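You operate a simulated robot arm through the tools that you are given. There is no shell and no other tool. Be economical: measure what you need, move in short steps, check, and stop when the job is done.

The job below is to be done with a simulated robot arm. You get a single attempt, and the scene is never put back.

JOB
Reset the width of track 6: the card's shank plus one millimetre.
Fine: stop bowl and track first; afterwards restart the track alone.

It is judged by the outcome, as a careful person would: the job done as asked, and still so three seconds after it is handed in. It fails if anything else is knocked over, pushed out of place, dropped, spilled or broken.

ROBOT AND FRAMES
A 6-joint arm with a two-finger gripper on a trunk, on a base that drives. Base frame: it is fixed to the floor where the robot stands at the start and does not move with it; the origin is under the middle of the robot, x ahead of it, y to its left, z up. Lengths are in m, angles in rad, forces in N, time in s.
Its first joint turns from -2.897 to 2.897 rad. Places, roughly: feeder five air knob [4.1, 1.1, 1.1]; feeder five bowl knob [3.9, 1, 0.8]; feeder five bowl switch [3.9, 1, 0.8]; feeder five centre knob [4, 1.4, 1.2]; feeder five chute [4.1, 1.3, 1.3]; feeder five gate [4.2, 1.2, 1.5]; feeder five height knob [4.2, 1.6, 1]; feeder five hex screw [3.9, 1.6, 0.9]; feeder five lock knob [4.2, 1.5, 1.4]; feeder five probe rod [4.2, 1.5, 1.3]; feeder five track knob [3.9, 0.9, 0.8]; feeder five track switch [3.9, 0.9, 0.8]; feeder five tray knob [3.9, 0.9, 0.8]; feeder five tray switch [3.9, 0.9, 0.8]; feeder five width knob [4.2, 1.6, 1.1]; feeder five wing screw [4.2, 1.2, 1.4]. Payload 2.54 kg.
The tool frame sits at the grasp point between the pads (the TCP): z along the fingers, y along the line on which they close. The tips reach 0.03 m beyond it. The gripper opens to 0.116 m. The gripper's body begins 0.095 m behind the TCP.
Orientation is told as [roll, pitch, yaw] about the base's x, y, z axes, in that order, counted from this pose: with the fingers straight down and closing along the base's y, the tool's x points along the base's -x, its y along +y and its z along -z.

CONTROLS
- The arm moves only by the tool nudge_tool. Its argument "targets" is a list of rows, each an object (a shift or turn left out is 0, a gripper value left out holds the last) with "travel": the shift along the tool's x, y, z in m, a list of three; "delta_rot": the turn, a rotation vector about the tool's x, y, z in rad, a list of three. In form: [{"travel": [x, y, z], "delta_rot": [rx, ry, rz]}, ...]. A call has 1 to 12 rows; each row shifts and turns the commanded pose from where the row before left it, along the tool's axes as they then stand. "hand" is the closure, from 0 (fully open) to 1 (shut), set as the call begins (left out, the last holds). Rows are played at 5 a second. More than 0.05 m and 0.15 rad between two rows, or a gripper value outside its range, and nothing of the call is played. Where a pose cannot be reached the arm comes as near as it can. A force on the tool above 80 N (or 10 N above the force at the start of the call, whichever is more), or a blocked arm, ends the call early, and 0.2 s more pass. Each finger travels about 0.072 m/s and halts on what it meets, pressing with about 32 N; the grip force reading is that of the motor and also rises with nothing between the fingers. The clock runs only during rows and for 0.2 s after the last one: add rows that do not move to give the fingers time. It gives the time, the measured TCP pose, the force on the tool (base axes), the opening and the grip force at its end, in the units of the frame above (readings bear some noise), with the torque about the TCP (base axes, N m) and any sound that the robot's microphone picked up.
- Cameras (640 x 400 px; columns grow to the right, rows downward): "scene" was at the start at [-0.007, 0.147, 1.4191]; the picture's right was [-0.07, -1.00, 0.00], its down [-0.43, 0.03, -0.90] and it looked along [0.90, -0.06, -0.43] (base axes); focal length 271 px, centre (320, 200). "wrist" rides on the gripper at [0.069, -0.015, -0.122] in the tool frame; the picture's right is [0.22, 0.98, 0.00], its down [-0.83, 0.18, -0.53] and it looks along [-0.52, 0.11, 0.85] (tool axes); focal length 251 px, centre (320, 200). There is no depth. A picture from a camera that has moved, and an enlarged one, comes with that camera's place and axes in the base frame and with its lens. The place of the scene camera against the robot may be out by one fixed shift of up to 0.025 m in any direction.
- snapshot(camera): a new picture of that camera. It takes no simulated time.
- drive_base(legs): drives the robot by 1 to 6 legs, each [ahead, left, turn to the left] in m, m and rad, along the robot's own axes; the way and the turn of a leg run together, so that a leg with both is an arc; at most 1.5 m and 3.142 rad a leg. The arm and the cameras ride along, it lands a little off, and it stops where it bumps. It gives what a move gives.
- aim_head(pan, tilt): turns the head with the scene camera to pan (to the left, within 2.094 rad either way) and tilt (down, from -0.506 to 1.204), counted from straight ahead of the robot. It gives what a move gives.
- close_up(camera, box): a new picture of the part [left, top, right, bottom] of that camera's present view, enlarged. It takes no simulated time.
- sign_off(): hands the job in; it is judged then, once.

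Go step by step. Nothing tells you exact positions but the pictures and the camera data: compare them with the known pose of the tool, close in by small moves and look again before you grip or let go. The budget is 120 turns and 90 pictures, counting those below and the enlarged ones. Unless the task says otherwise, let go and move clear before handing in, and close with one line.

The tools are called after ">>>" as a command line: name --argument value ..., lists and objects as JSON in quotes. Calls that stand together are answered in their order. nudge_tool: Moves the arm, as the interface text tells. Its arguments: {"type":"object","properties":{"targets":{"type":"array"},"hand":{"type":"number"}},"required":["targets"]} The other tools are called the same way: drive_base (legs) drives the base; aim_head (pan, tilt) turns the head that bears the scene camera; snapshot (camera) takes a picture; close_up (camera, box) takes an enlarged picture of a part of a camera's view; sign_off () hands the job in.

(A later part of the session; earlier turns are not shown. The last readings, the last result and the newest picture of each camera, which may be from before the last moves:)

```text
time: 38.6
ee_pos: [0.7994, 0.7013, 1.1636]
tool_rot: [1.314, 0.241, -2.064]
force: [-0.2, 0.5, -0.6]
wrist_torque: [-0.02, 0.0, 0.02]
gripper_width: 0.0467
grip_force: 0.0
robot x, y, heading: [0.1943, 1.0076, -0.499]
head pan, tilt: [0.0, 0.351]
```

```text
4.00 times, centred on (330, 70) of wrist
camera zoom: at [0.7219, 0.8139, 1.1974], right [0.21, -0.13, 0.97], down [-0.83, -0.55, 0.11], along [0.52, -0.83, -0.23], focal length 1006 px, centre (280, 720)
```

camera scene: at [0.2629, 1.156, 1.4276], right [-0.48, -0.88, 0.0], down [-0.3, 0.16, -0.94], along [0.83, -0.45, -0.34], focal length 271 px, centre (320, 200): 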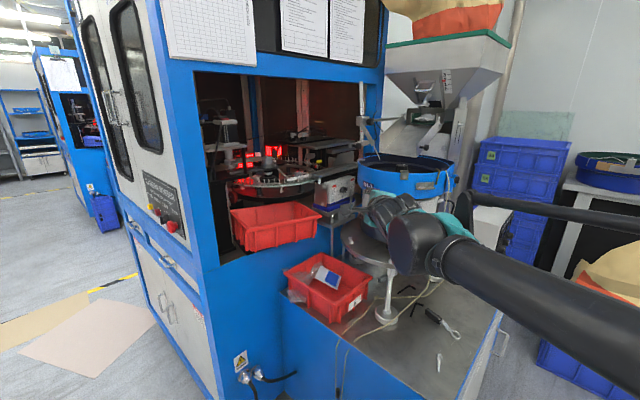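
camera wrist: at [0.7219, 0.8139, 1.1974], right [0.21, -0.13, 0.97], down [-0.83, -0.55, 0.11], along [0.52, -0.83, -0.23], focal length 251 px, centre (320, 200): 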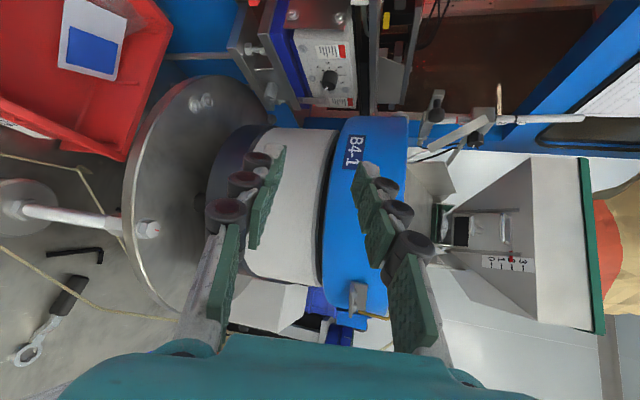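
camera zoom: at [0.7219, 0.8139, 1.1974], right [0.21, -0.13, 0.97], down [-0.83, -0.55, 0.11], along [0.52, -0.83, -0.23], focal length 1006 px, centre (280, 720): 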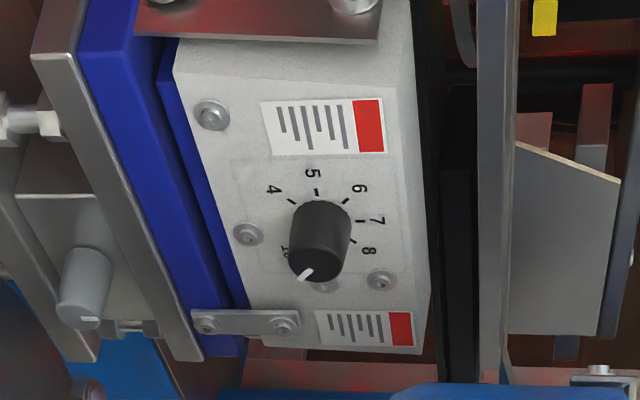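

The knob is near (1.10, 0.577, 1.096), about 23 mm across and 20 mm deep. The tool is already oriented well, so I'll advance to 10 cm short of the grasp.

>>> nudge_tool --targets '[{"travel": [0.0038, 0.0023, 0.0416]}, {"travel": [0.0038, 0.0023, 0.0416]}, {"travel": [0.0038, 0.0023, 0.0416]}, {"travel": [0.0038, 0.0023, 0.0416]}, {"travel": [0.0038, 0.0023, 0.0416]}, {}]'

>>> snapshot --camera "wrist"

>>> close_up --camera "scene" --box '[290, 140, 450, 260]'

```text
time: 40.0
ee_pos: [0.993, 0.6264, 1.1294]
tool_rot: [1.313, 0.24, -2.065]
force: [0.5, 0.7, 0.5]
wrist_torque: [-0.01, 0.01, 0.02]
gripper_width: 0.0463
grip_force: 0.0
robot x, y, heading: [0.1887, 1.0063, -0.495]
head pan, tilt: [0.0, 0.351]
```

```text
50 pictures are left
camera wrist: at [0.9143, 0.7388, 1.163], right [0.21, -0.13, 0.97], down [-0.83, -0.55, 0.11], along [0.52, -0.83, -0.23], focal length 251 px, centre (320, 200)
```

wrist: 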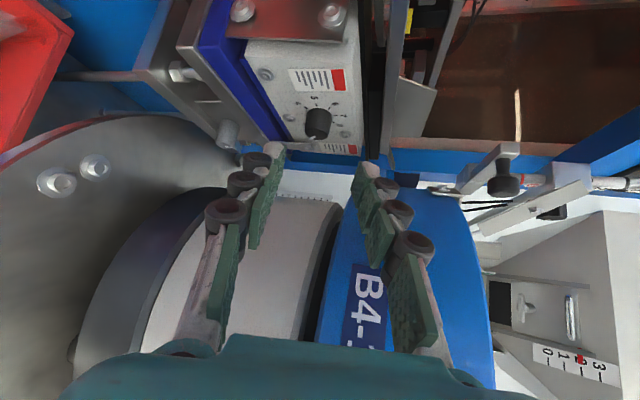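

```text
3.33 times, centred on (370, 200) of scene
camera zoom: at [0.2629, 1.1561, 1.4277], right [-0.48, -0.88, 0.0], down [-0.3, 0.16, -0.94], along [0.83, -0.45, -0.34], focal length 903 px, centre (153, 200)
```

zoom: 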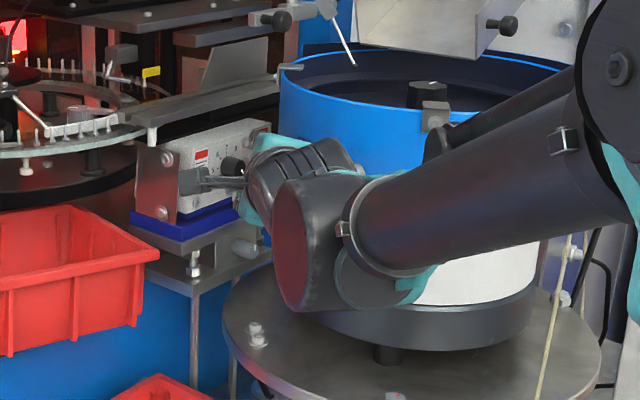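

Alignment is good, with the knob straight ahead between the fingers. I'll advance 7 cm and look again.

>>> nudge_tool --targets '[{"travel": [0.0008, -0.001, 0.0233]}, {"travel": [0.0008, -0.001, 0.0233]}, {"travel": [0.0008, -0.001, 0.0233]}, {}]'

>>> snapshot --camera "wrist"

>>> close_up --camera "scene" --box '[290, 140, 450, 260]'

```text
time: 41.0
ee_pos: [1.0554, 0.6021, 1.1075]
tool_rot: [1.312, 0.24, -2.064]
force: [0.5, 0.0, 0.3]
wrist_torque: [0.01, 0.03, -0.02]
gripper_width: 0.0465
grip_force: 0.0
robot x, y, heading: [0.192, 1.0078, -0.496]
head pan, tilt: [0.0, 0.351]
```

```text
48 pictures are left
camera wrist: at [0.9768, 0.7141, 1.1408], right [0.21, -0.13, 0.97], down [-0.83, -0.55, 0.11], along [0.52, -0.83, -0.23], focal length 251 px, centre (320, 200)
```

wrist: 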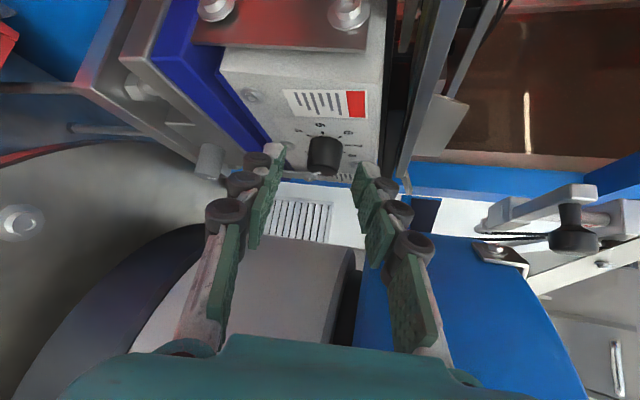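

```text
3.33 times, centred on (370, 200) of scene
camera zoom: at [0.263, 1.1561, 1.4277], right [-0.48, -0.88, 0.0], down [-0.3, 0.16, -0.94], along [0.83, -0.45, -0.34], focal length 903 px, centre (153, 200)
```

zoom: 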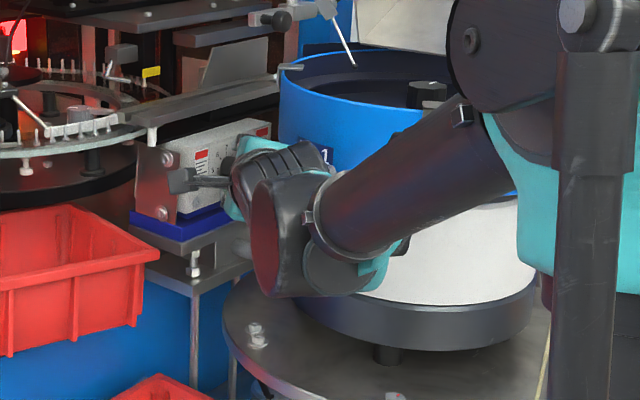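

The knob is centred between the fingertips. I'll advance the last 33 mm and look before closing.

>>> nudge_tool --targets '[{"travel": [0, 0.001, 0.011]}, {"travel": [0, 0.001, 0.011]}, {"travel": [0, 0.001, 0.01]}, {}]'

>>> close_up --camera "wrist" --box '[220, 80, 420, 230]'

>>> close_up --camera "scene" --box '[310, 150, 370, 210]'

```text
time: 42.0
ee_pos: [1.0789, 0.5871, 1.1054]
tool_rot: [1.312, 0.241, -2.067]
force: [-77.4, 13.9, -3.4]
wrist_torque: [-1.09, 0.67, -5.32]
gripper_width: 0.0491
grip_force: 1.4
robot x, y, heading: [0.1943, 1.0085, -0.497]
head pan, tilt: [0.0, 0.351]
```

```text
2.67 times, centred on (320, 155) of wrist
camera zoom: at [1.0005, 0.6999, 1.1384], right [0.21, -0.13, 0.97], down [-0.83, -0.55, 0.11], along [0.51, -0.83, -0.23], focal length 670 px, centre (320, 320)
```

zoom: 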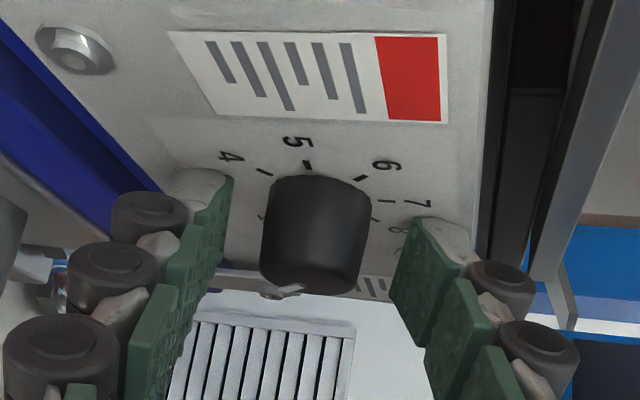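

```text
6.67 times, centred on (340, 180) of scene
camera zoom: at [0.2588, 1.1567, 1.4277], right [-0.48, -0.88, 0.0], down [-0.3, 0.16, -0.94], along [0.83, -0.45, -0.34], focal length 1807 px, centre (187, 333)
```

zoom: 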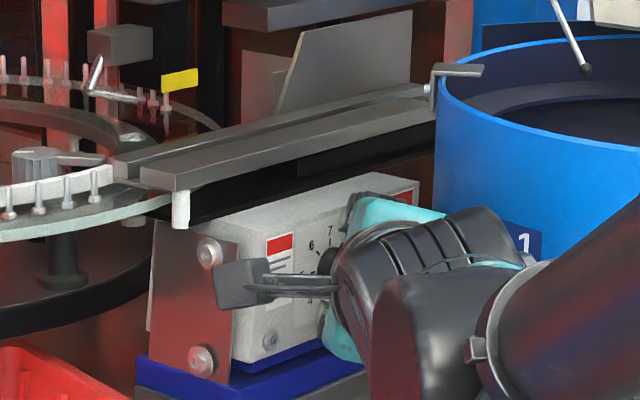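

The force jumped to 77 N. The wrench fits the fingertips touching the face while the palm rubs the bowl rim. I'll back straight out and check nothing has shifted.

>>> nudge_tool --targets '[{"travel": [0, 0, -0.015]}, {"travel": [0, 0, -0.02]}, {"travel": [0, 0, -0.03]}, {}]'

>>> snapshot --camera "wrist"

>>> snapshot --camera "scene"

```text
time: 43.0
ee_pos: [1.0279, 0.6138, 1.1223]
tool_rot: [1.312, 0.241, -2.063]
force: [0.4, -0.9, 0.8]
wrist_torque: [0.0, -0.01, 0.01]
gripper_width: 0.0464
grip_force: 0.0
robot x, y, heading: [0.1949, 1.0079, -0.491]
head pan, tilt: [0.0, 0.351]
```

```text
44 pictures are left
camera wrist: at [0.9489, 0.7271, 1.1552], right [0.21, -0.13, 0.97], down [-0.83, -0.55, 0.11], along [0.52, -0.82, -0.23], focal length 251 px, centre (320, 200)
```

wrist: 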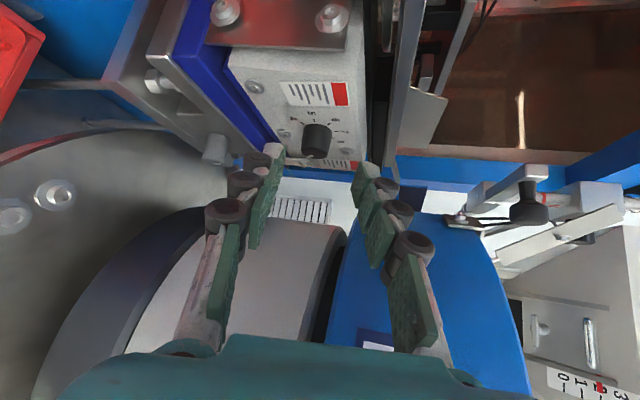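

```text
43 pictures are left
camera scene: at [0.263, 1.1561, 1.4277], right [-0.48, -0.88, 0.0], down [-0.3, 0.16, -0.94], along [0.83, -0.45, -0.34], focal length 271 px, centre (320, 200)
```

scene: 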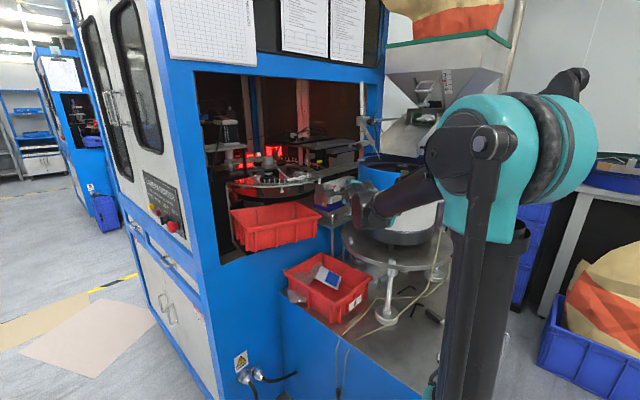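

Nothing has moved. I'll re-orient the tool more sideways and level, away from the rim, lower it, then re-check alignment before going in.

>>> nudge_tool --targets '[{"delta_rot": [-0.088, 0, -0.0885]}, {"delta_rot": [-0.088, 0, -0.0885]}, {"delta_rot": [0, -0.067, 0]}, {"travel": [-0.003, -0.021, -0.0036]}, {}]'

>>> close_up --camera "wrist" --box '[160, 50, 480, 250]'

>>> close_up --camera "scene" --box '[300, 140, 420, 240]'

```text
time: 44.2
ee_pos: [1.0227, 0.6151, 1.0995]
tool_rot: [1.487, 0.062, -2.101]
force: [-0.1, -1.1, 1.1]
wrist_torque: [-0.01, 0.01, -0.02]
gripper_width: 0.0465
grip_force: 0.0
robot x, y, heading: [0.1946, 1.0069, -0.497]
head pan, tilt: [0.0, 0.351]
```

```text
2.00 times, centred on (320, 150) of wrist
camera zoom: at [0.9507, 0.7365, 1.0995], right [0.15, 0.09, 0.98], down [-0.87, -0.46, 0.17], along [0.47, -0.88, 0.01], focal length 503 px, centre (320, 300)
```

zoom: 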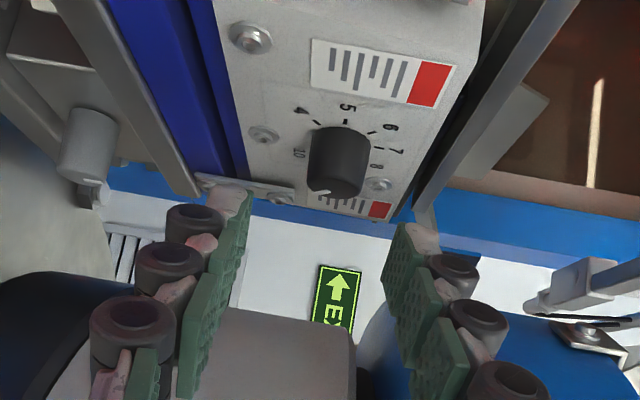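

```text
4.00 times, centred on (360, 190) of scene
camera zoom: at [0.2631, 1.1562, 1.4277], right [-0.48, -0.88, 0.0], down [-0.3, 0.16, -0.94], along [0.83, -0.45, -0.34], focal length 1084 px, centre (160, 240)
```

zoom: 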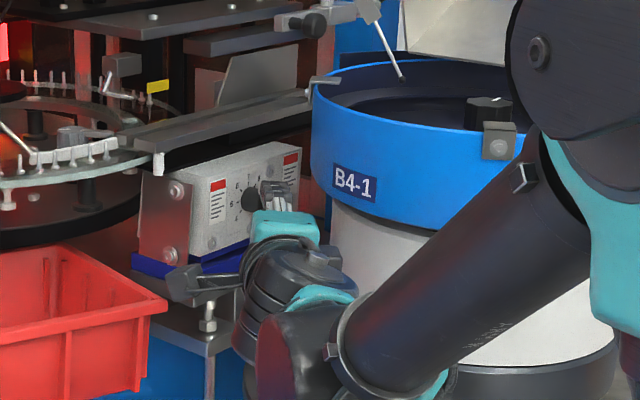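

The knob now works out at (1.0935, 0.575, 1.097). I'll go in: 45 mm first, then small steps while watching the force.

>>> nudge_tool --targets '[{"travel": [0.0005, 0.0013, 0.015]}, {"travel": [0.0005, 0.0013, 0.015]}, {"travel": [0.0005, 0.0014, 0.015]}, {"travel": [0, 0, 0.007]}, {}]'

>>> close_up --camera "wrist" --box '[160, 50, 480, 250]'

```text
time: 45.4
ee_pos: [1.0683, 0.59, 1.099]
tool_rot: [1.487, 0.062, -2.1]
force: [-0.2, -0.2, -0.3]
wrist_torque: [0.04, -0.02, -0.04]
gripper_width: 0.0461
grip_force: 0.1
robot x, y, heading: [0.192, 1.0072, -0.493]
head pan, tilt: [0.0, 0.351]
```

```text
2.00 times, centred on (320, 150) of wrist
camera zoom: at [0.9959, 0.7125, 1.099], right [0.15, 0.09, 0.98], down [-0.87, -0.46, 0.17], along [0.47, -0.88, 0.01], focal length 503 px, centre (320, 300)
```

zoom: 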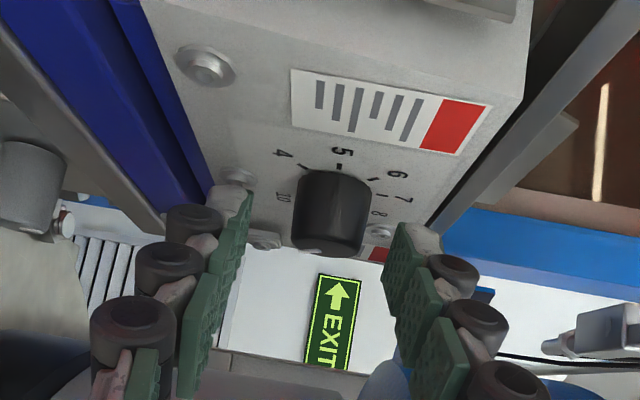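

>>> nudge_tool --targets '[{"travel": [0, 0.001, 0.004]}, {"travel": [0, 0.001, 0.004]}, {}]'

>>> nudge_tool --hand 1 --targets '[{}, {}, {}]'

>>> close_up --camera "wrist" --box '[160, 50, 480, 250]'

```text
time: 46.2
ee_pos: [1.0758, 0.5861, 1.0999]
tool_rot: [1.488, 0.061, -2.101]
force: [0.5, -0.2, -0.4]
wrist_torque: [-0.03, -0.04, -0.02]
gripper_width: 0.0464
grip_force: 0.1
robot x, y, heading: [0.2004, 1.0093, -0.501]
head pan, tilt: [0.0, 0.351]
```

```text
time: 47.0
ee_pos: [1.0751, 0.5858, 1.0992]
tool_rot: [1.49, 0.06, -2.102]
force: [5.7, -3.7, 12.9]
wrist_torque: [-0.06, -0.29, -0.14]
gripper_width: 0.0228
grip_force: 44.8
robot x, y, heading: [0.1974, 1.0088, -0.493]
head pan, tilt: [0.0, 0.351]
```

```text
2.00 times, centred on (320, 150) of wrist
camera zoom: at [1.0029, 0.708, 1.1], right [0.15, 0.09, 0.98], down [-0.87, -0.46, 0.17], along [0.47, -0.88, 0.01], focal length 503 px, centre (320, 300)
```

zoom: 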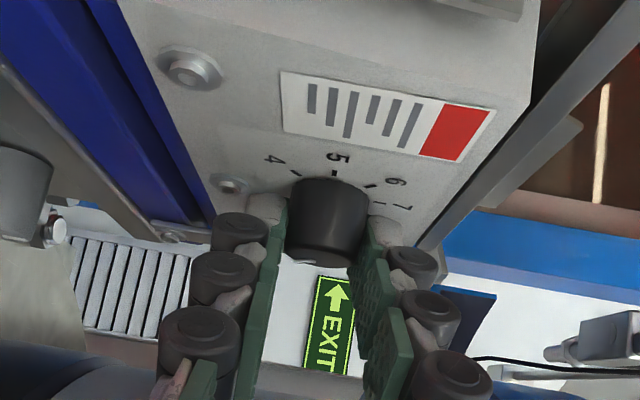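

The knob is gripped at 22.8 mm. First counter-clockwise stroke: about 37° around the knob axis.

>>> nudge_tool --targets '[{"travel": [0, -0.0012, 0], "delta_rot": [-0.081, 0, -0.0713]}, {"travel": [0, -0.0017, 0], "delta_rot": [-0.081, 0, -0.0713]}, {"travel": [0, -0.0017, 0], "delta_rot": [-0.081, 0, -0.0713]}, {"travel": [0, -0.0017, 0], "delta_rot": [-0.081, 0, -0.0713]}, {"travel": [0, -0.0017, 0], "delta_rot": [-0.081, 0, -0.0713]}, {"travel": [0, -0.0017, 0], "delta_rot": [-0.081, 0, -0.0713]}, {}]'

>>> close_up --camera "wrist" --box '[160, 50, 480, 250]'

>>> close_up --camera "scene" --box '[290, 140, 420, 250]'

```text
time: 47.8
ee_pos: [1.0727, 0.5867, 1.1]
tool_rot: [1.578, -0.154, -2.092]
force: [-10.7, 5.4, 34.1]
wrist_torque: [0.07, -1.41, 0.21]
gripper_width: 0.0234
grip_force: 44.8
out of reach, approached as far as the arm can: row 2, 3
robot x, y, heading: [0.1917, 1.0085, -0.499]
head pan, tilt: [0.0, 0.351]
stopped in row 3: the force on the tool passed its limit at 85 N (the readings are from after the stop); the commanded pose is now the measured one
```

```text
2.00 times, centred on (320, 150) of wrist
camera zoom: at [0.9991, 0.7035, 1.0742], right [0.17, 0.32, 0.93], down [-0.86, -0.42, 0.3], along [0.49, -0.85, 0.2], focal length 503 px, centre (320, 300)
```

zoom: 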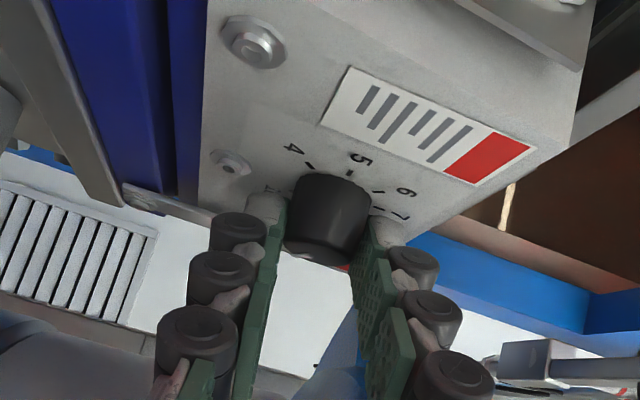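

```text
3.64 times, centred on (355, 195) of scene
camera zoom: at [0.2611, 1.157, 1.4276], right [-0.48, -0.88, 0.0], down [-0.3, 0.16, -0.94], along [0.83, -0.45, -0.34], focal length 986 px, centre (193, 218)
```

zoom: 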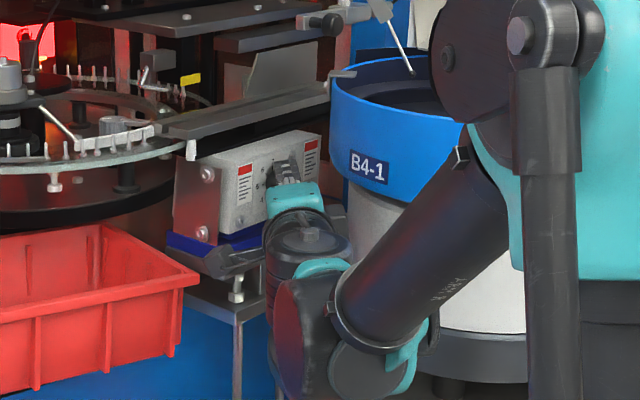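

The arm can't reach a pose with the body lower than this, so I'll use several shorter strokes from higher start angles. Release, back off, and re-orient with the body further up and left.

>>> nudge_tool --hand 0.6 --targets '[{}, {}, {"travel": [0, 0, -0.025]}, {"travel": [0, 0, -0.025]}, {"delta_rot": [0.0845, -0.033, 0.0985]}, {"delta_rot": [0.0845, -0.033, 0.0985]}, {"delta_rot": [0.0845, -0.033, 0.0985]}, {"delta_rot": [0.0845, -0.033, 0.0985]}, {"travel": [0.0141, 0.0207, -0.001]}, {}]'

>>> close_up --camera "wrist" --box '[160, 50, 480, 250]'

>>> close_up --camera "scene" --box '[290, 140, 420, 250]'

```text
time: 50.0
ee_pos: [1.0432, 0.6129, 1.1201]
tool_rot: [1.227, 0.21, -2.285]
force: [0.5, 0.4, 0.0]
wrist_torque: [0.0, 0.01, -0.01]
gripper_width: 0.0465
grip_force: 0.1
robot x, y, heading: [0.195, 1.0048, -0.497]
head pan, tilt: [0.0, 0.351]
```

```text
2.00 times, centred on (320, 150) of wrist
camera zoom: at [0.9922, 0.739, 1.1618], right [0.26, -0.2, 0.94], down [-0.91, -0.38, 0.17], along [0.32, -0.9, -0.28], focal length 503 px, centre (320, 300)
```

zoom: 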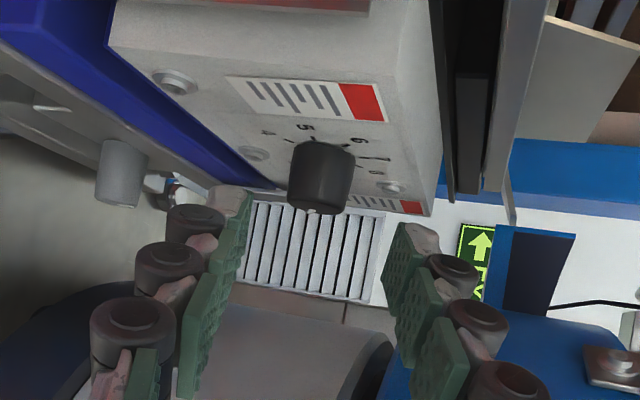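

```text
3.64 times, centred on (355, 195) of scene
camera zoom: at [0.2631, 1.1561, 1.4277], right [-0.48, -0.88, 0.0], down [-0.3, 0.16, -0.94], along [0.83, -0.45, -0.34], focal length 986 px, centre (193, 218)
```

zoom: 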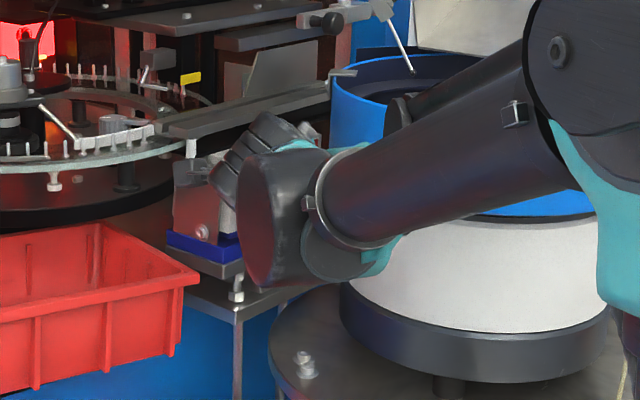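

The new orientation was reached and the knob is aligned. I'll move in to the grasp pose.

>>> nudge_tool --targets '[{"travel": [0, 0.0002, 0.016]}, {"travel": [0, 0.0002, 0.015]}, {"travel": [0, 0.0002, 0.008]}, {"travel": [0, 0, 0.006]}, {}]'

>>> close_up --camera "wrist" --box '[160, 50, 480, 250]'

```text
time: 51.2
ee_pos: [1.0767, 0.5888, 1.1044]
tool_rot: [1.226, 0.209, -2.282]
force: [-0.8, 1.0, 0.1]
wrist_torque: [0.0, -0.02, 0.02]
gripper_width: 0.0464
grip_force: 0.1
robot x, y, heading: [0.1981, 1.0075, -0.499]
head pan, tilt: [0.0, 0.351]
```

```text
2.00 times, centred on (320, 150) of wrist
camera zoom: at [1.025, 0.7136, 1.1469], right [0.26, -0.2, 0.94], down [-0.91, -0.38, 0.17], along [0.32, -0.9, -0.28], focal length 503 px, centre (320, 300)
```

zoom: 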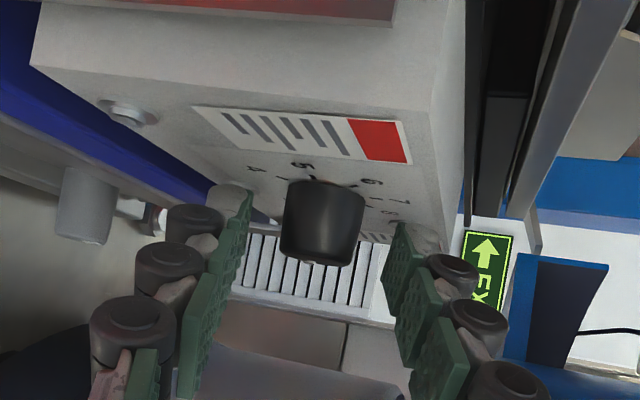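

No contact anywhere else. Close and make the stroke.

>>> nudge_tool --hand 1 --targets '[{}, {}, {}, {"travel": [0, -0.002, 0], "delta_rot": [-0.0946, 0, -0.0608]}, {"travel": [0, -0.002, 0], "delta_rot": [-0.0946, 0, -0.0608]}, {"travel": [0, -0.002, 0], "delta_rot": [-0.0946, 0, -0.0608]}, {"travel": [0, -0.002, 0], "delta_rot": [-0.0946, 0, -0.0608]}, {}]'

>>> close_up --camera "wrist" --box '[160, 50, 480, 250]'

```text
time: 53.0
ee_pos: [1.0773, 0.5893, 1.099]
tool_rot: [1.543, -0.064, -2.231]
force: [8.4, 18.6, 43.5]
wrist_torque: [-0.11, -1.38, 0.81]
gripper_width: 0.0223
grip_force: 44.9
out of reach, approached as far as the arm can: row 7
robot x, y, heading: [0.1973, 1.0113, -0.493]
head pan, tilt: [0.0, 0.351]
```

```text
2.00 times, centred on (320, 150) of wrist
camera zoom: at [1.02, 0.717, 1.0846], right [0.19, 0.2, 0.96], down [-0.92, -0.32, 0.25], along [0.35, -0.93, 0.12], focal length 503 px, centre (320, 300)
```

zoom: 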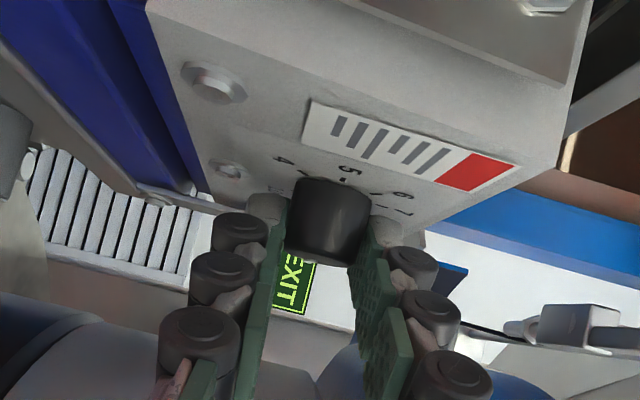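

The stroke worked, about 25°. I'll open and swing back around the knob for the next one.

>>> nudge_tool --hand 0.6 --targets '[{}, {}, {"travel": [0, 0.002, 0], "delta_rot": [0.0946, 0, 0.0608]}, {"travel": [0, 0.002, 0], "delta_rot": [0.0946, 0, 0.0608]}, {"travel": [0, 0.002, 0], "delta_rot": [0.0946, 0, 0.0608]}, {"travel": [0, 0.003, 0], "delta_rot": [0.0946, 0, 0.0608]}, {}]'

>>> close_up --camera "wrist" --box '[220, 90, 420, 215]'

```text
time: 54.6
ee_pos: [1.0752, 0.5828, 1.1074]
tool_rot: [1.155, 0.177, -2.289]
force: [0.1, -0.3, 0.5]
wrist_torque: [-0.03, -0.02, 0.0]
gripper_width: 0.0462
grip_force: 0.1
robot x, y, heading: [0.1966, 1.0077, -0.497]
head pan, tilt: [0.0, 0.351]
```

```text
3.20 times, centred on (320, 152) of wrist
camera zoom: at [1.0267, 0.7072, 1.1543], right [0.33, -0.22, 0.92], down [-0.89, -0.39, 0.23], along [0.31, -0.9, -0.32], focal length 805 px, centre (320, 352)
```

zoom: 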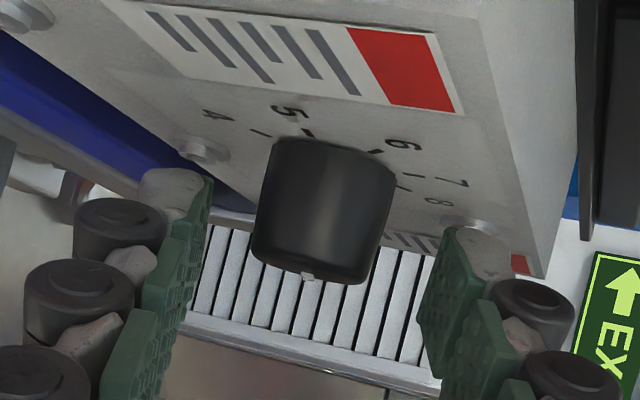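

>>> nudge_tool --hand 1 --targets '[{"travel": [0.003, 0, 0]}, {}, {}, {"travel": [0, -0.0017, 0], "delta_rot": [-0.102, 0, -0.0632]}, {"travel": [0, -0.0017, 0], "delta_rot": [-0.102, 0, -0.0632]}, {"travel": [0, -0.0017, 0], "delta_rot": [-0.102, 0, -0.0632]}, {"travel": [0, -0.0017, 0], "delta_rot": [-0.102, 0, -0.0632]}, {}]'

>>> nudge_tool --hand 0.6 --targets '[{}, {}, {"travel": [0, 0.0017, 0], "delta_rot": [0.102, 0, 0.0632]}, {"travel": [0, 0.0017, 0], "delta_rot": [0.102, 0, 0.0632]}, {"travel": [0, 0.0017, 0], "delta_rot": [0.102, 0, 0.0632]}, {"travel": [0, 0.0017, 0], "delta_rot": [0.102, 0, 0.0632]}, {"travel": [0, 0, -0.03]}, {"travel": [0, 0, -0.03]}, {}]'

>>> close_up --camera "wrist" --box '[220, 60, 420, 200]'

```text
time: 56.4
ee_pos: [1.0785, 0.587, 1.0998]
tool_rot: [1.548, -0.079, -2.231]
force: [-32.1, 12.6, -45.4]
wrist_torque: [0.38, 0.3, 0.5]
gripper_width: 0.0225
grip_force: 45.0
robot x, y, heading: [0.1929, 1.0102, -0.494]
head pan, tilt: [0.0, 0.351]
```

```text
time: 58.4
ee_pos: [1.0354, 0.6193, 1.1323]
tool_rot: [1.157, 0.175, -2.288]
force: [0.1, -0.4, -0.8]
wrist_torque: [0.0, -0.01, 0.01]
gripper_width: 0.0463
grip_force: 0.1
robot x, y, heading: [0.1934, 1.0102, -0.497]
head pan, tilt: [0.0, 0.351]
```

```text
2.86 times, centred on (320, 130) of wrist
camera zoom: at [0.9858, 0.744, 1.1794], right [0.33, -0.22, 0.92], down [-0.89, -0.39, 0.23], along [0.31, -0.9, -0.32], focal length 718 px, centre (320, 400)
```

zoom: 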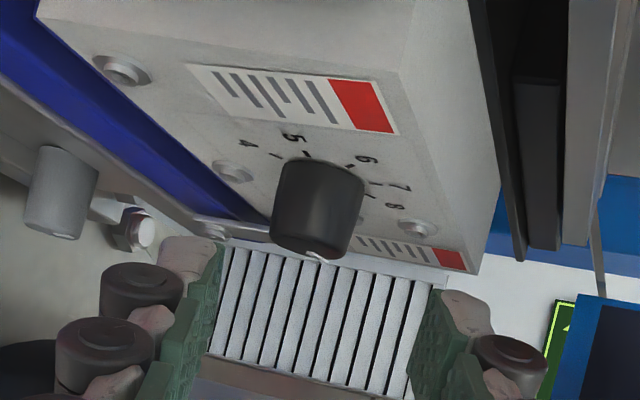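

Stroke 3 completed in full. I estimate about 62° turned so far, so the pointer should be near 8.6. I'll continue with two more strokes.

>>> nudge_tool --targets '[{"travel": [-0.001, 0, 0.025]}, {"travel": [0, 0, 0.02]}, {"travel": [0, 0, 0.013]}, {}]'

>>> nudge_tool --hand 1 --targets '[{}, {}, {}, {"travel": [0, -0.0019, 0], "delta_rot": [-0.102, 0, -0.0632]}, {"travel": [0, -0.0019, 0], "delta_rot": [-0.102, 0, -0.0632]}, {"travel": [0, -0.0019, 0], "delta_rot": [-0.102, 0, -0.0632]}, {"travel": [0, -0.0019, 0], "delta_rot": [-0.102, 0, -0.0632]}, {}]'

>>> nudge_tool --hand 0.6 --targets '[{}, {}, {"travel": [0, 0.0019, 0], "delta_rot": [0.102, 0, 0.0632]}, {"travel": [0, 0.0019, 0], "delta_rot": [0.102, 0, 0.0632]}, {"travel": [0, 0.0019, 0], "delta_rot": [0.102, 0, 0.0632]}, {"travel": [0, 0.0019, 0], "delta_rot": [0.102, 0, 0.0632]}, {}]'

>>> close_up --camera "wrist" --box '[220, 90, 420, 215]'

```text
time: 59.4
ee_pos: [1.0764, 0.5872, 1.1081]
tool_rot: [1.157, 0.176, -2.288]
force: [0.1, -0.1, -0.4]
wrist_torque: [-0.03, -0.02, -0.01]
gripper_width: 0.0466
grip_force: 0.0
robot x, y, heading: [0.195, 1.0081, -0.495]
head pan, tilt: [0.0, 0.351]
```

```text
time: 61.2
ee_pos: [1.0756, 0.5891, 1.1016]
tool_rot: [1.546, -0.08, -2.231]
force: [-19.2, 16.9, -36.6]
wrist_torque: [0.53, 0.15, 0.87]
gripper_width: 0.0228
grip_force: 45.0
robot x, y, heading: [0.194, 1.007, -0.497]
head pan, tilt: [0.0, 0.351]
```

```text
time: 62.8
ee_pos: [1.0757, 0.5883, 1.1078]
tool_rot: [1.156, 0.174, -2.29]
force: [-0.2, -0.6, -0.4]
wrist_torque: [0.02, -0.01, -0.02]
gripper_width: 0.0466
grip_force: 0.1
robot x, y, heading: [0.1958, 1.0097, -0.497]
head pan, tilt: [0.0, 0.351]
```

```text
3.20 times, centred on (320, 152) of wrist
camera zoom: at [1.0263, 0.7116, 1.1557], right [0.33, -0.22, 0.92], down [-0.89, -0.39, 0.23], along [0.31, -0.9, -0.32], focal length 805 px, centre (320, 352)
```

zoom: 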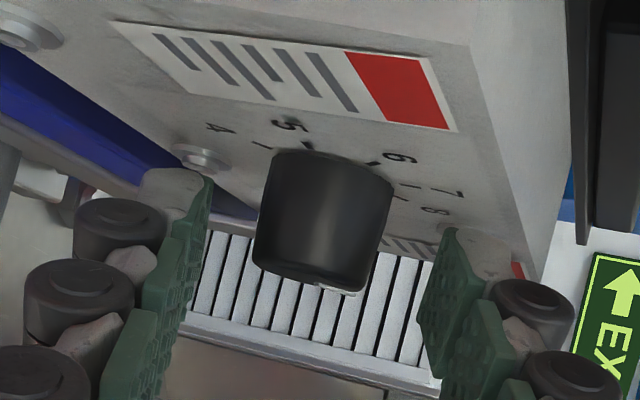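

The pointer moves a bit further round with each stroke. Doing another one, then I'll check.

>>> nudge_tool --hand 1 --targets '[{}, {}, {}, {"travel": [0, -0.002, 0], "delta_rot": [-0.102, 0, -0.0632]}, {"travel": [0, -0.002, 0], "delta_rot": [-0.102, 0, -0.0632]}, {"travel": [0, -0.002, 0], "delta_rot": [-0.102, 0, -0.0632]}, {"travel": [0, -0.002, 0], "delta_rot": [-0.102, 0, -0.0632]}, {}]'

>>> nudge_tool --hand 0.6 --targets '[{}, {}, {"travel": [0, 0.002, 0], "delta_rot": [0.102, 0, 0.0632]}, {"travel": [0, 0.002, 0], "delta_rot": [0.102, 0, 0.0632]}, {"travel": [0, 0.002, 0], "delta_rot": [0.102, 0, 0.0632]}, {"travel": [0, 0.002, 0], "delta_rot": [0.102, 0, 0.0632]}, {}]'

>>> close_up --camera "wrist" --box '[220, 90, 420, 215]'

```text
time: 64.6
ee_pos: [1.0751, 0.5894, 1.1003]
tool_rot: [1.548, -0.081, -2.232]
force: [-12.9, 11.2, -20.2]
wrist_torque: [0.45, -0.37, 0.7]
gripper_width: 0.023
grip_force: 44.8
robot x, y, heading: [0.1925, 1.0084, -0.494]
head pan, tilt: [0.0, 0.351]
```

```text
time: 66.2
ee_pos: [1.075, 0.5892, 1.1087]
tool_rot: [1.157, 0.174, -2.291]
force: [0.3, 0.2, 0.5]
wrist_torque: [-0.03, -0.03, 0.02]
gripper_width: 0.0463
grip_force: 0.1
robot x, y, heading: [0.198, 1.0079, -0.494]
head pan, tilt: [0.0, 0.351]
```

```text
3.20 times, centred on (320, 152) of wrist
camera zoom: at [1.026, 0.7127, 1.1561], right [0.33, -0.22, 0.92], down [-0.89, -0.39, 0.23], along [0.31, -0.9, -0.32], focal length 805 px, centre (320, 352)
```

zoom: 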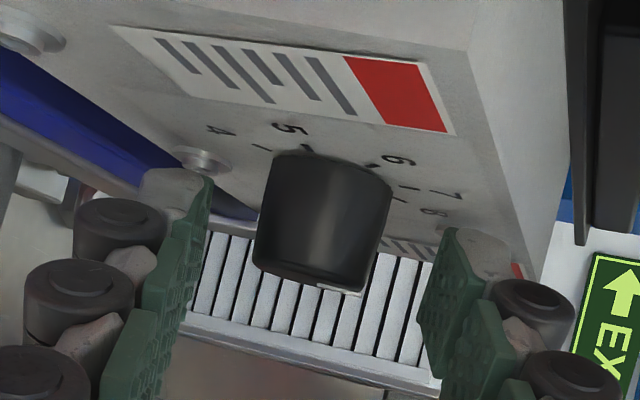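

I can't read the pointer reliably at this grazing angle. I'll back off far enough for a proper look.

>>> nudge_tool --targets '[{"travel": [0, 0, -0.03]}, {"travel": [0, 0, -0.04]}, {"travel": [-0.02, 0, -0.04]}, {"travel": [-0.04, 0, -0.02]}, {"travel": [-0.04, 0, -0.02]}, {"travel": [-0.04, 0, -0.02]}, {}]'

>>> snapshot --camera "wrist"

>>> close_up --camera "scene" --box '[310, 160, 370, 210]'

```text
time: 67.3
ee_pos: [0.9326, 0.618, 1.1527]
tool_rot: [1.167, 0.182, -2.262]
force: [4.5, 11.8, 4.1]
wrist_torque: [-0.2, 0.0, 0.34]
gripper_width: 0.0511
grip_force: 1.5
robot x, y, heading: [0.1951, 1.0135, -0.494]
head pan, tilt: [0.0, 0.351]
stopped in row 5: the force on the tool passed its limit at 100 N (the readings are from after the stop); the commanded pose is now the measured one
```

```text
28 pictures are left
camera wrist: at [0.88, 0.7414, 1.1997], right [0.33, -0.21, 0.92], down [-0.88, -0.41, 0.22], along [0.33, -0.89, -0.32], focal length 251 px, centre (320, 200)
```

wrist: 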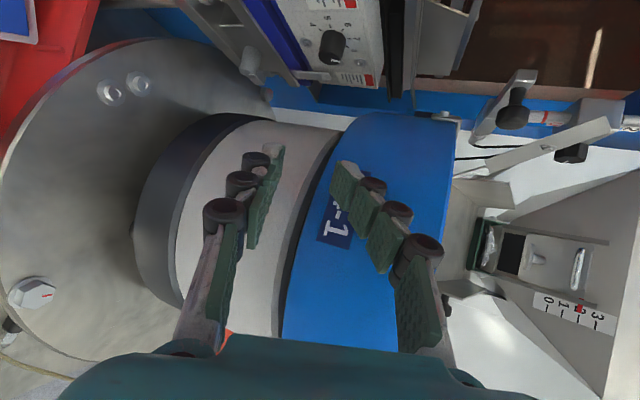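

```text
8.00 times, centred on (340, 185) of scene
camera zoom: at [0.2629, 1.1574, 1.4276], right [-0.47, -0.88, 0.0], down [-0.3, 0.16, -0.94], along [0.83, -0.45, -0.34], focal length 2168 px, centre (160, 320)
```

zoom: 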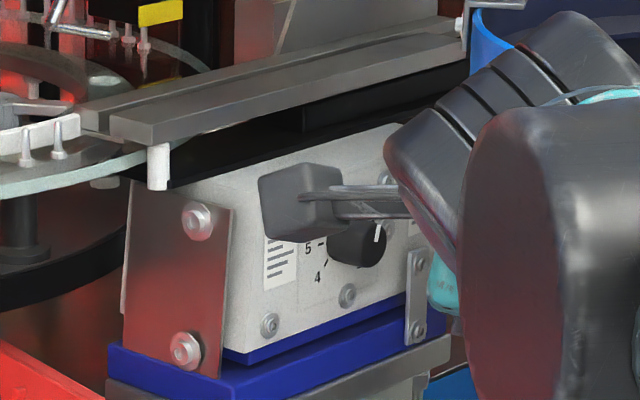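

The finger brushed the bowl as I slid right, so I'll move left and away at once. Usefully, the pointer now reads almost straight up, near 7.

>>> nudge_tool --targets '[{"travel": [0.03, 0, -0.01]}, {"travel": [0.04, 0, -0.02]}, {"travel": [0.02, 0, -0.04]}, {}]'

>>> snapshot --camera "scene"

>>> close_up --camera "wrist" --box '[280, 10, 400, 110]'

>>> close_up --camera "scene" --box '[310, 160, 370, 210]'

```text
time: 68.3
ee_pos: [0.9365, 0.7237, 1.1949]
tool_rot: [1.165, 0.183, -2.266]
force: [-0.4, 0.1, 0.2]
wrist_torque: [0.01, 0.02, 0.01]
gripper_width: 0.0465
grip_force: 0.1
robot x, y, heading: [0.1968, 1.0071, -0.498]
head pan, tilt: [0.0, 0.351]
```

```text
26 pictures are left
camera scene: at [0.2628, 1.1566, 1.4277], right [-0.47, -0.88, 0.0], down [-0.3, 0.16, -0.94], along [0.83, -0.45, -0.34], focal length 271 px, centre (320, 200)
```

scene: 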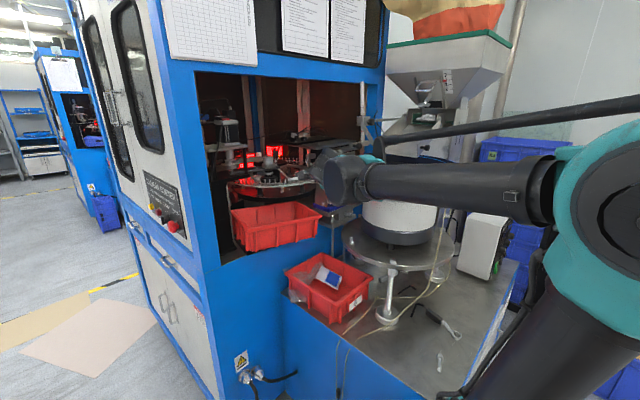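

```text
4.00 times, centred on (340, 60) of wrist
camera zoom: at [0.8845, 0.8461, 1.2417], right [0.33, -0.21, 0.92], down [-0.89, -0.41, 0.22], along [0.33, -0.89, -0.32], focal length 1006 px, centre (240, 760)
```

zoom: 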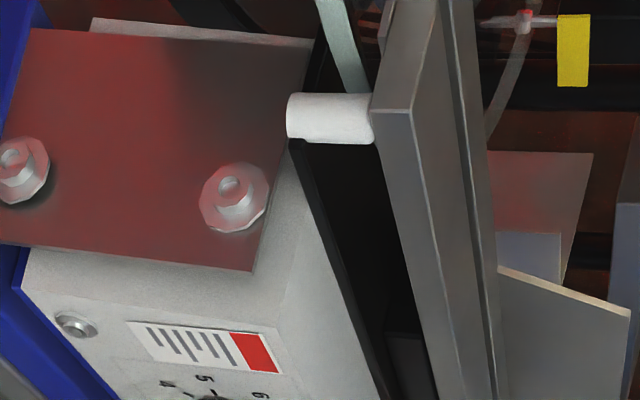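

```text
8.00 times, centred on (340, 185) of scene
camera zoom: at [0.2628, 1.1566, 1.4277], right [-0.47, -0.88, 0.0], down [-0.3, 0.16, -0.94], along [0.83, -0.45, -0.34], focal length 2168 px, centre (160, 320)
```

zoom: 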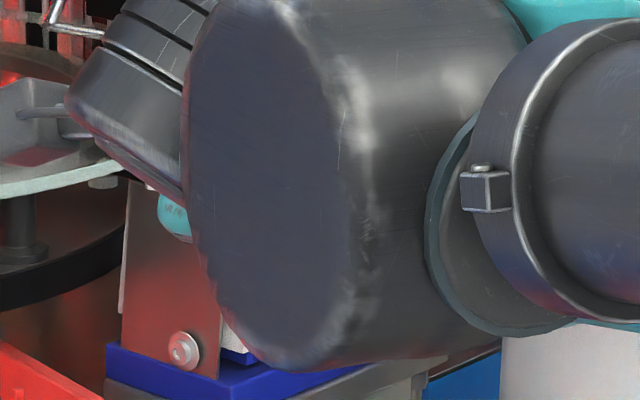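

>>> close_up --camera "wrist" --box '[285, 85, 355, 145]'

```text
6.67 times, centred on (320, 115) of wrist
camera zoom: at [0.8845, 0.8461, 1.2417], right [0.33, -0.21, 0.92], down [-0.89, -0.41, 0.22], along [0.33, -0.89, -0.32], focal length 1676 px, centre (320, 767)
```

zoom: 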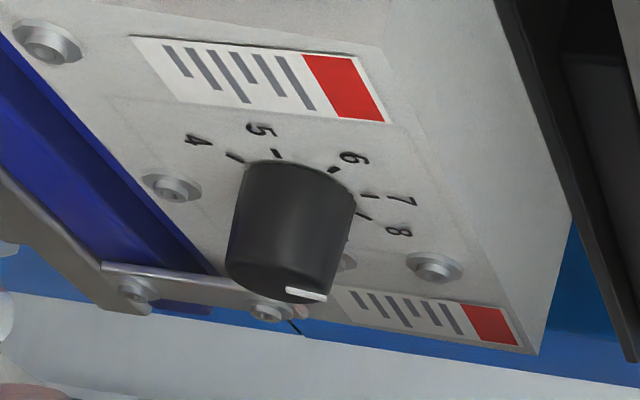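

Solving the dial geometry from this view puts the pointer almost exactly on 7, so 45° remains. I'll return to the pre-grasp pose used before.

>>> nudge_tool --targets '[{"delta_rot": [-0.004, -0.02, 0.009]}, {"travel": [-0.0061, 0.0009, 0.0388]}, {"travel": [-0.0061, 0.0009, 0.0388]}, {"travel": [-0.0061, 0.0009, 0.0388]}, {"travel": [-0.0061, 0.0009, 0.0388]}, {}]'

```text
time: 69.8
ee_pos: [1.0365, 0.6159, 1.1357]
tool_rot: [1.167, 0.181, -2.286]
force: [-0.1, 0.1, -0.6]
wrist_torque: [-0.04, 0.02, -0.02]
gripper_width: 0.0464
grip_force: 0.0
robot x, y, heading: [0.1923, 1.0069, -0.496]
head pan, tilt: [0.0, 0.351]
```

>>> nudge_tool --targets '[{"travel": [0, -0.0033, 0.02]}, {"travel": [0, -0.0033, 0.02]}, {"travel": [0, 0, 0.0145]}, {}]'

>>> close_up --camera "wrist" --box '[220, 90, 420, 215]'

```text
time: 70.8
ee_pos: [1.0751, 0.59, 1.1072]
tool_rot: [1.166, 0.18, -2.285]
force: [-0.5, 0.6, 0.0]
wrist_torque: [0.02, -0.01, 0.02]
gripper_width: 0.0466
grip_force: 0.0
robot x, y, heading: [0.1942, 1.0084, -0.495]
head pan, tilt: [0.0, 0.351]
```

```text
3.20 times, centred on (320, 152) of wrist
camera zoom: at [1.026, 0.7137, 1.1545], right [0.32, -0.22, 0.92], down [-0.89, -0.39, 0.22], along [0.31, -0.9, -0.32], focal length 805 px, centre (320, 352)
```

zoom: 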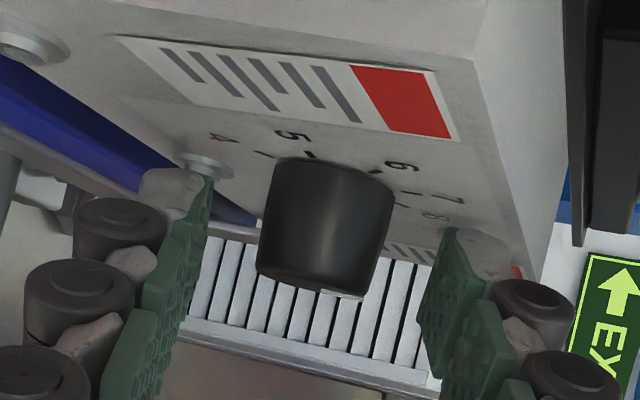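

Same grasp pose as before. Stroke, release, and swing back.

>>> nudge_tool --hand 1 --targets '[{}, {}, {}, {"travel": [0, -0.002, 0], "delta_rot": [-0.102, 0, -0.0632]}, {"travel": [0, -0.002, 0], "delta_rot": [-0.102, 0, -0.0632]}, {"travel": [0, -0.002, 0], "delta_rot": [-0.102, 0, -0.0632]}, {"travel": [0, -0.002, 0], "delta_rot": [-0.102, 0, -0.0632]}, {}]'

>>> nudge_tool --hand 0.6 --targets '[{}, {}, {"travel": [0, 0.002, 0], "delta_rot": [0.102, 0, 0.0632]}, {"travel": [0, 0.002, 0], "delta_rot": [0.102, 0, 0.0632]}, {"travel": [0, 0.002, 0], "delta_rot": [0.102, 0, 0.0632]}, {"travel": [0, 0.002, 0], "delta_rot": [0.102, 0, 0.0632]}, {"travel": [0, 0, -0.03]}, {"travel": [0, 0, -0.04]}, {"travel": [0.005, 0, -0.045]}, {"travel": [0.01, 0, -0.045]}, {"travel": [0.01, 0, -0.04]}, {}]'

>>> snapshot --camera "wrist"

```text
time: 72.5
ee_pos: [1.0742, 0.5924, 1.1001]
tool_rot: [1.548, -0.078, -2.23]
force: [10.6, 5.2, 9.8]
wrist_torque: [0.19, -1.02, 0.4]
gripper_width: 0.0231
grip_force: 44.9
robot x, y, heading: [0.1944, 1.0069, -0.492]
head pan, tilt: [0.0, 0.351]
```

```text
time: 75.2
ee_pos: [0.9409, 0.7183, 1.1892]
tool_rot: [1.168, 0.182, -2.287]
force: [0.1, 0.7, 0.5]
wrist_torque: [0.0, -0.04, -0.03]
gripper_width: 0.0463
grip_force: 0.1
robot x, y, heading: [0.197, 1.0082, -0.496]
head pan, tilt: [0.0, 0.351]
```

```text
21 pictures are left
camera wrist: at [0.8925, 0.8427, 1.2365], right [0.32, -0.22, 0.92], down [-0.89, -0.39, 0.22], along [0.31, -0.9, -0.32], focal length 251 px, centre (320, 200)
```

wrist: 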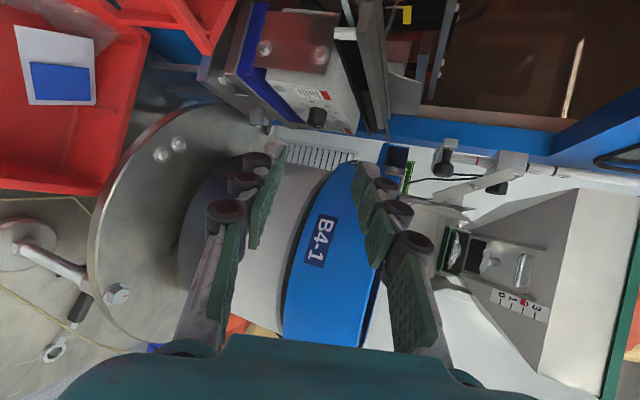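

>>> close_up --camera "wrist" --box '[282, 85, 352, 145]'

```text
6.67 times, centred on (317, 115) of wrist
camera zoom: at [0.8925, 0.8427, 1.2365], right [0.32, -0.22, 0.92], down [-0.89, -0.39, 0.22], along [0.31, -0.9, -0.32], focal length 1676 px, centre (340, 767)
```

zoom: 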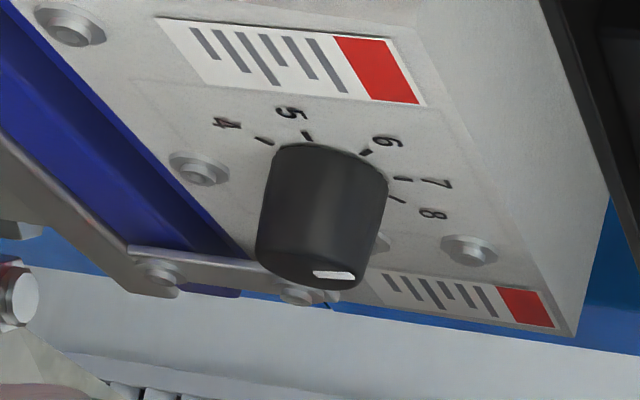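

>>> close_up --camera "wrist" --box '[302, 103, 334, 131]'

```text
14.29 times, centred on (318, 117) of wrist
camera zoom: at [0.8925, 0.8427, 1.2365], right [0.32, -0.22, 0.92], down [-0.89, -0.39, 0.22], along [0.31, -0.9, -0.32], focal length 3592 px, centre (349, 1386)
```

zoom: 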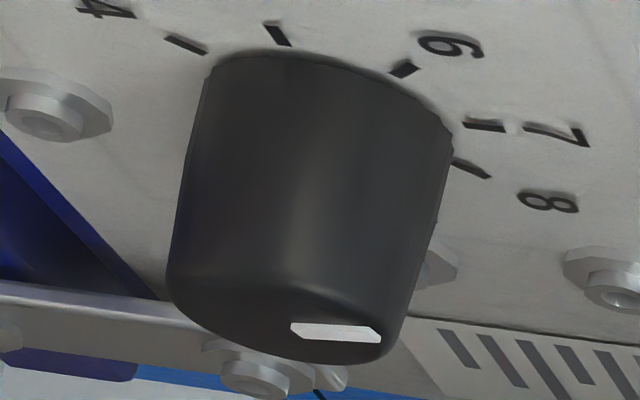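

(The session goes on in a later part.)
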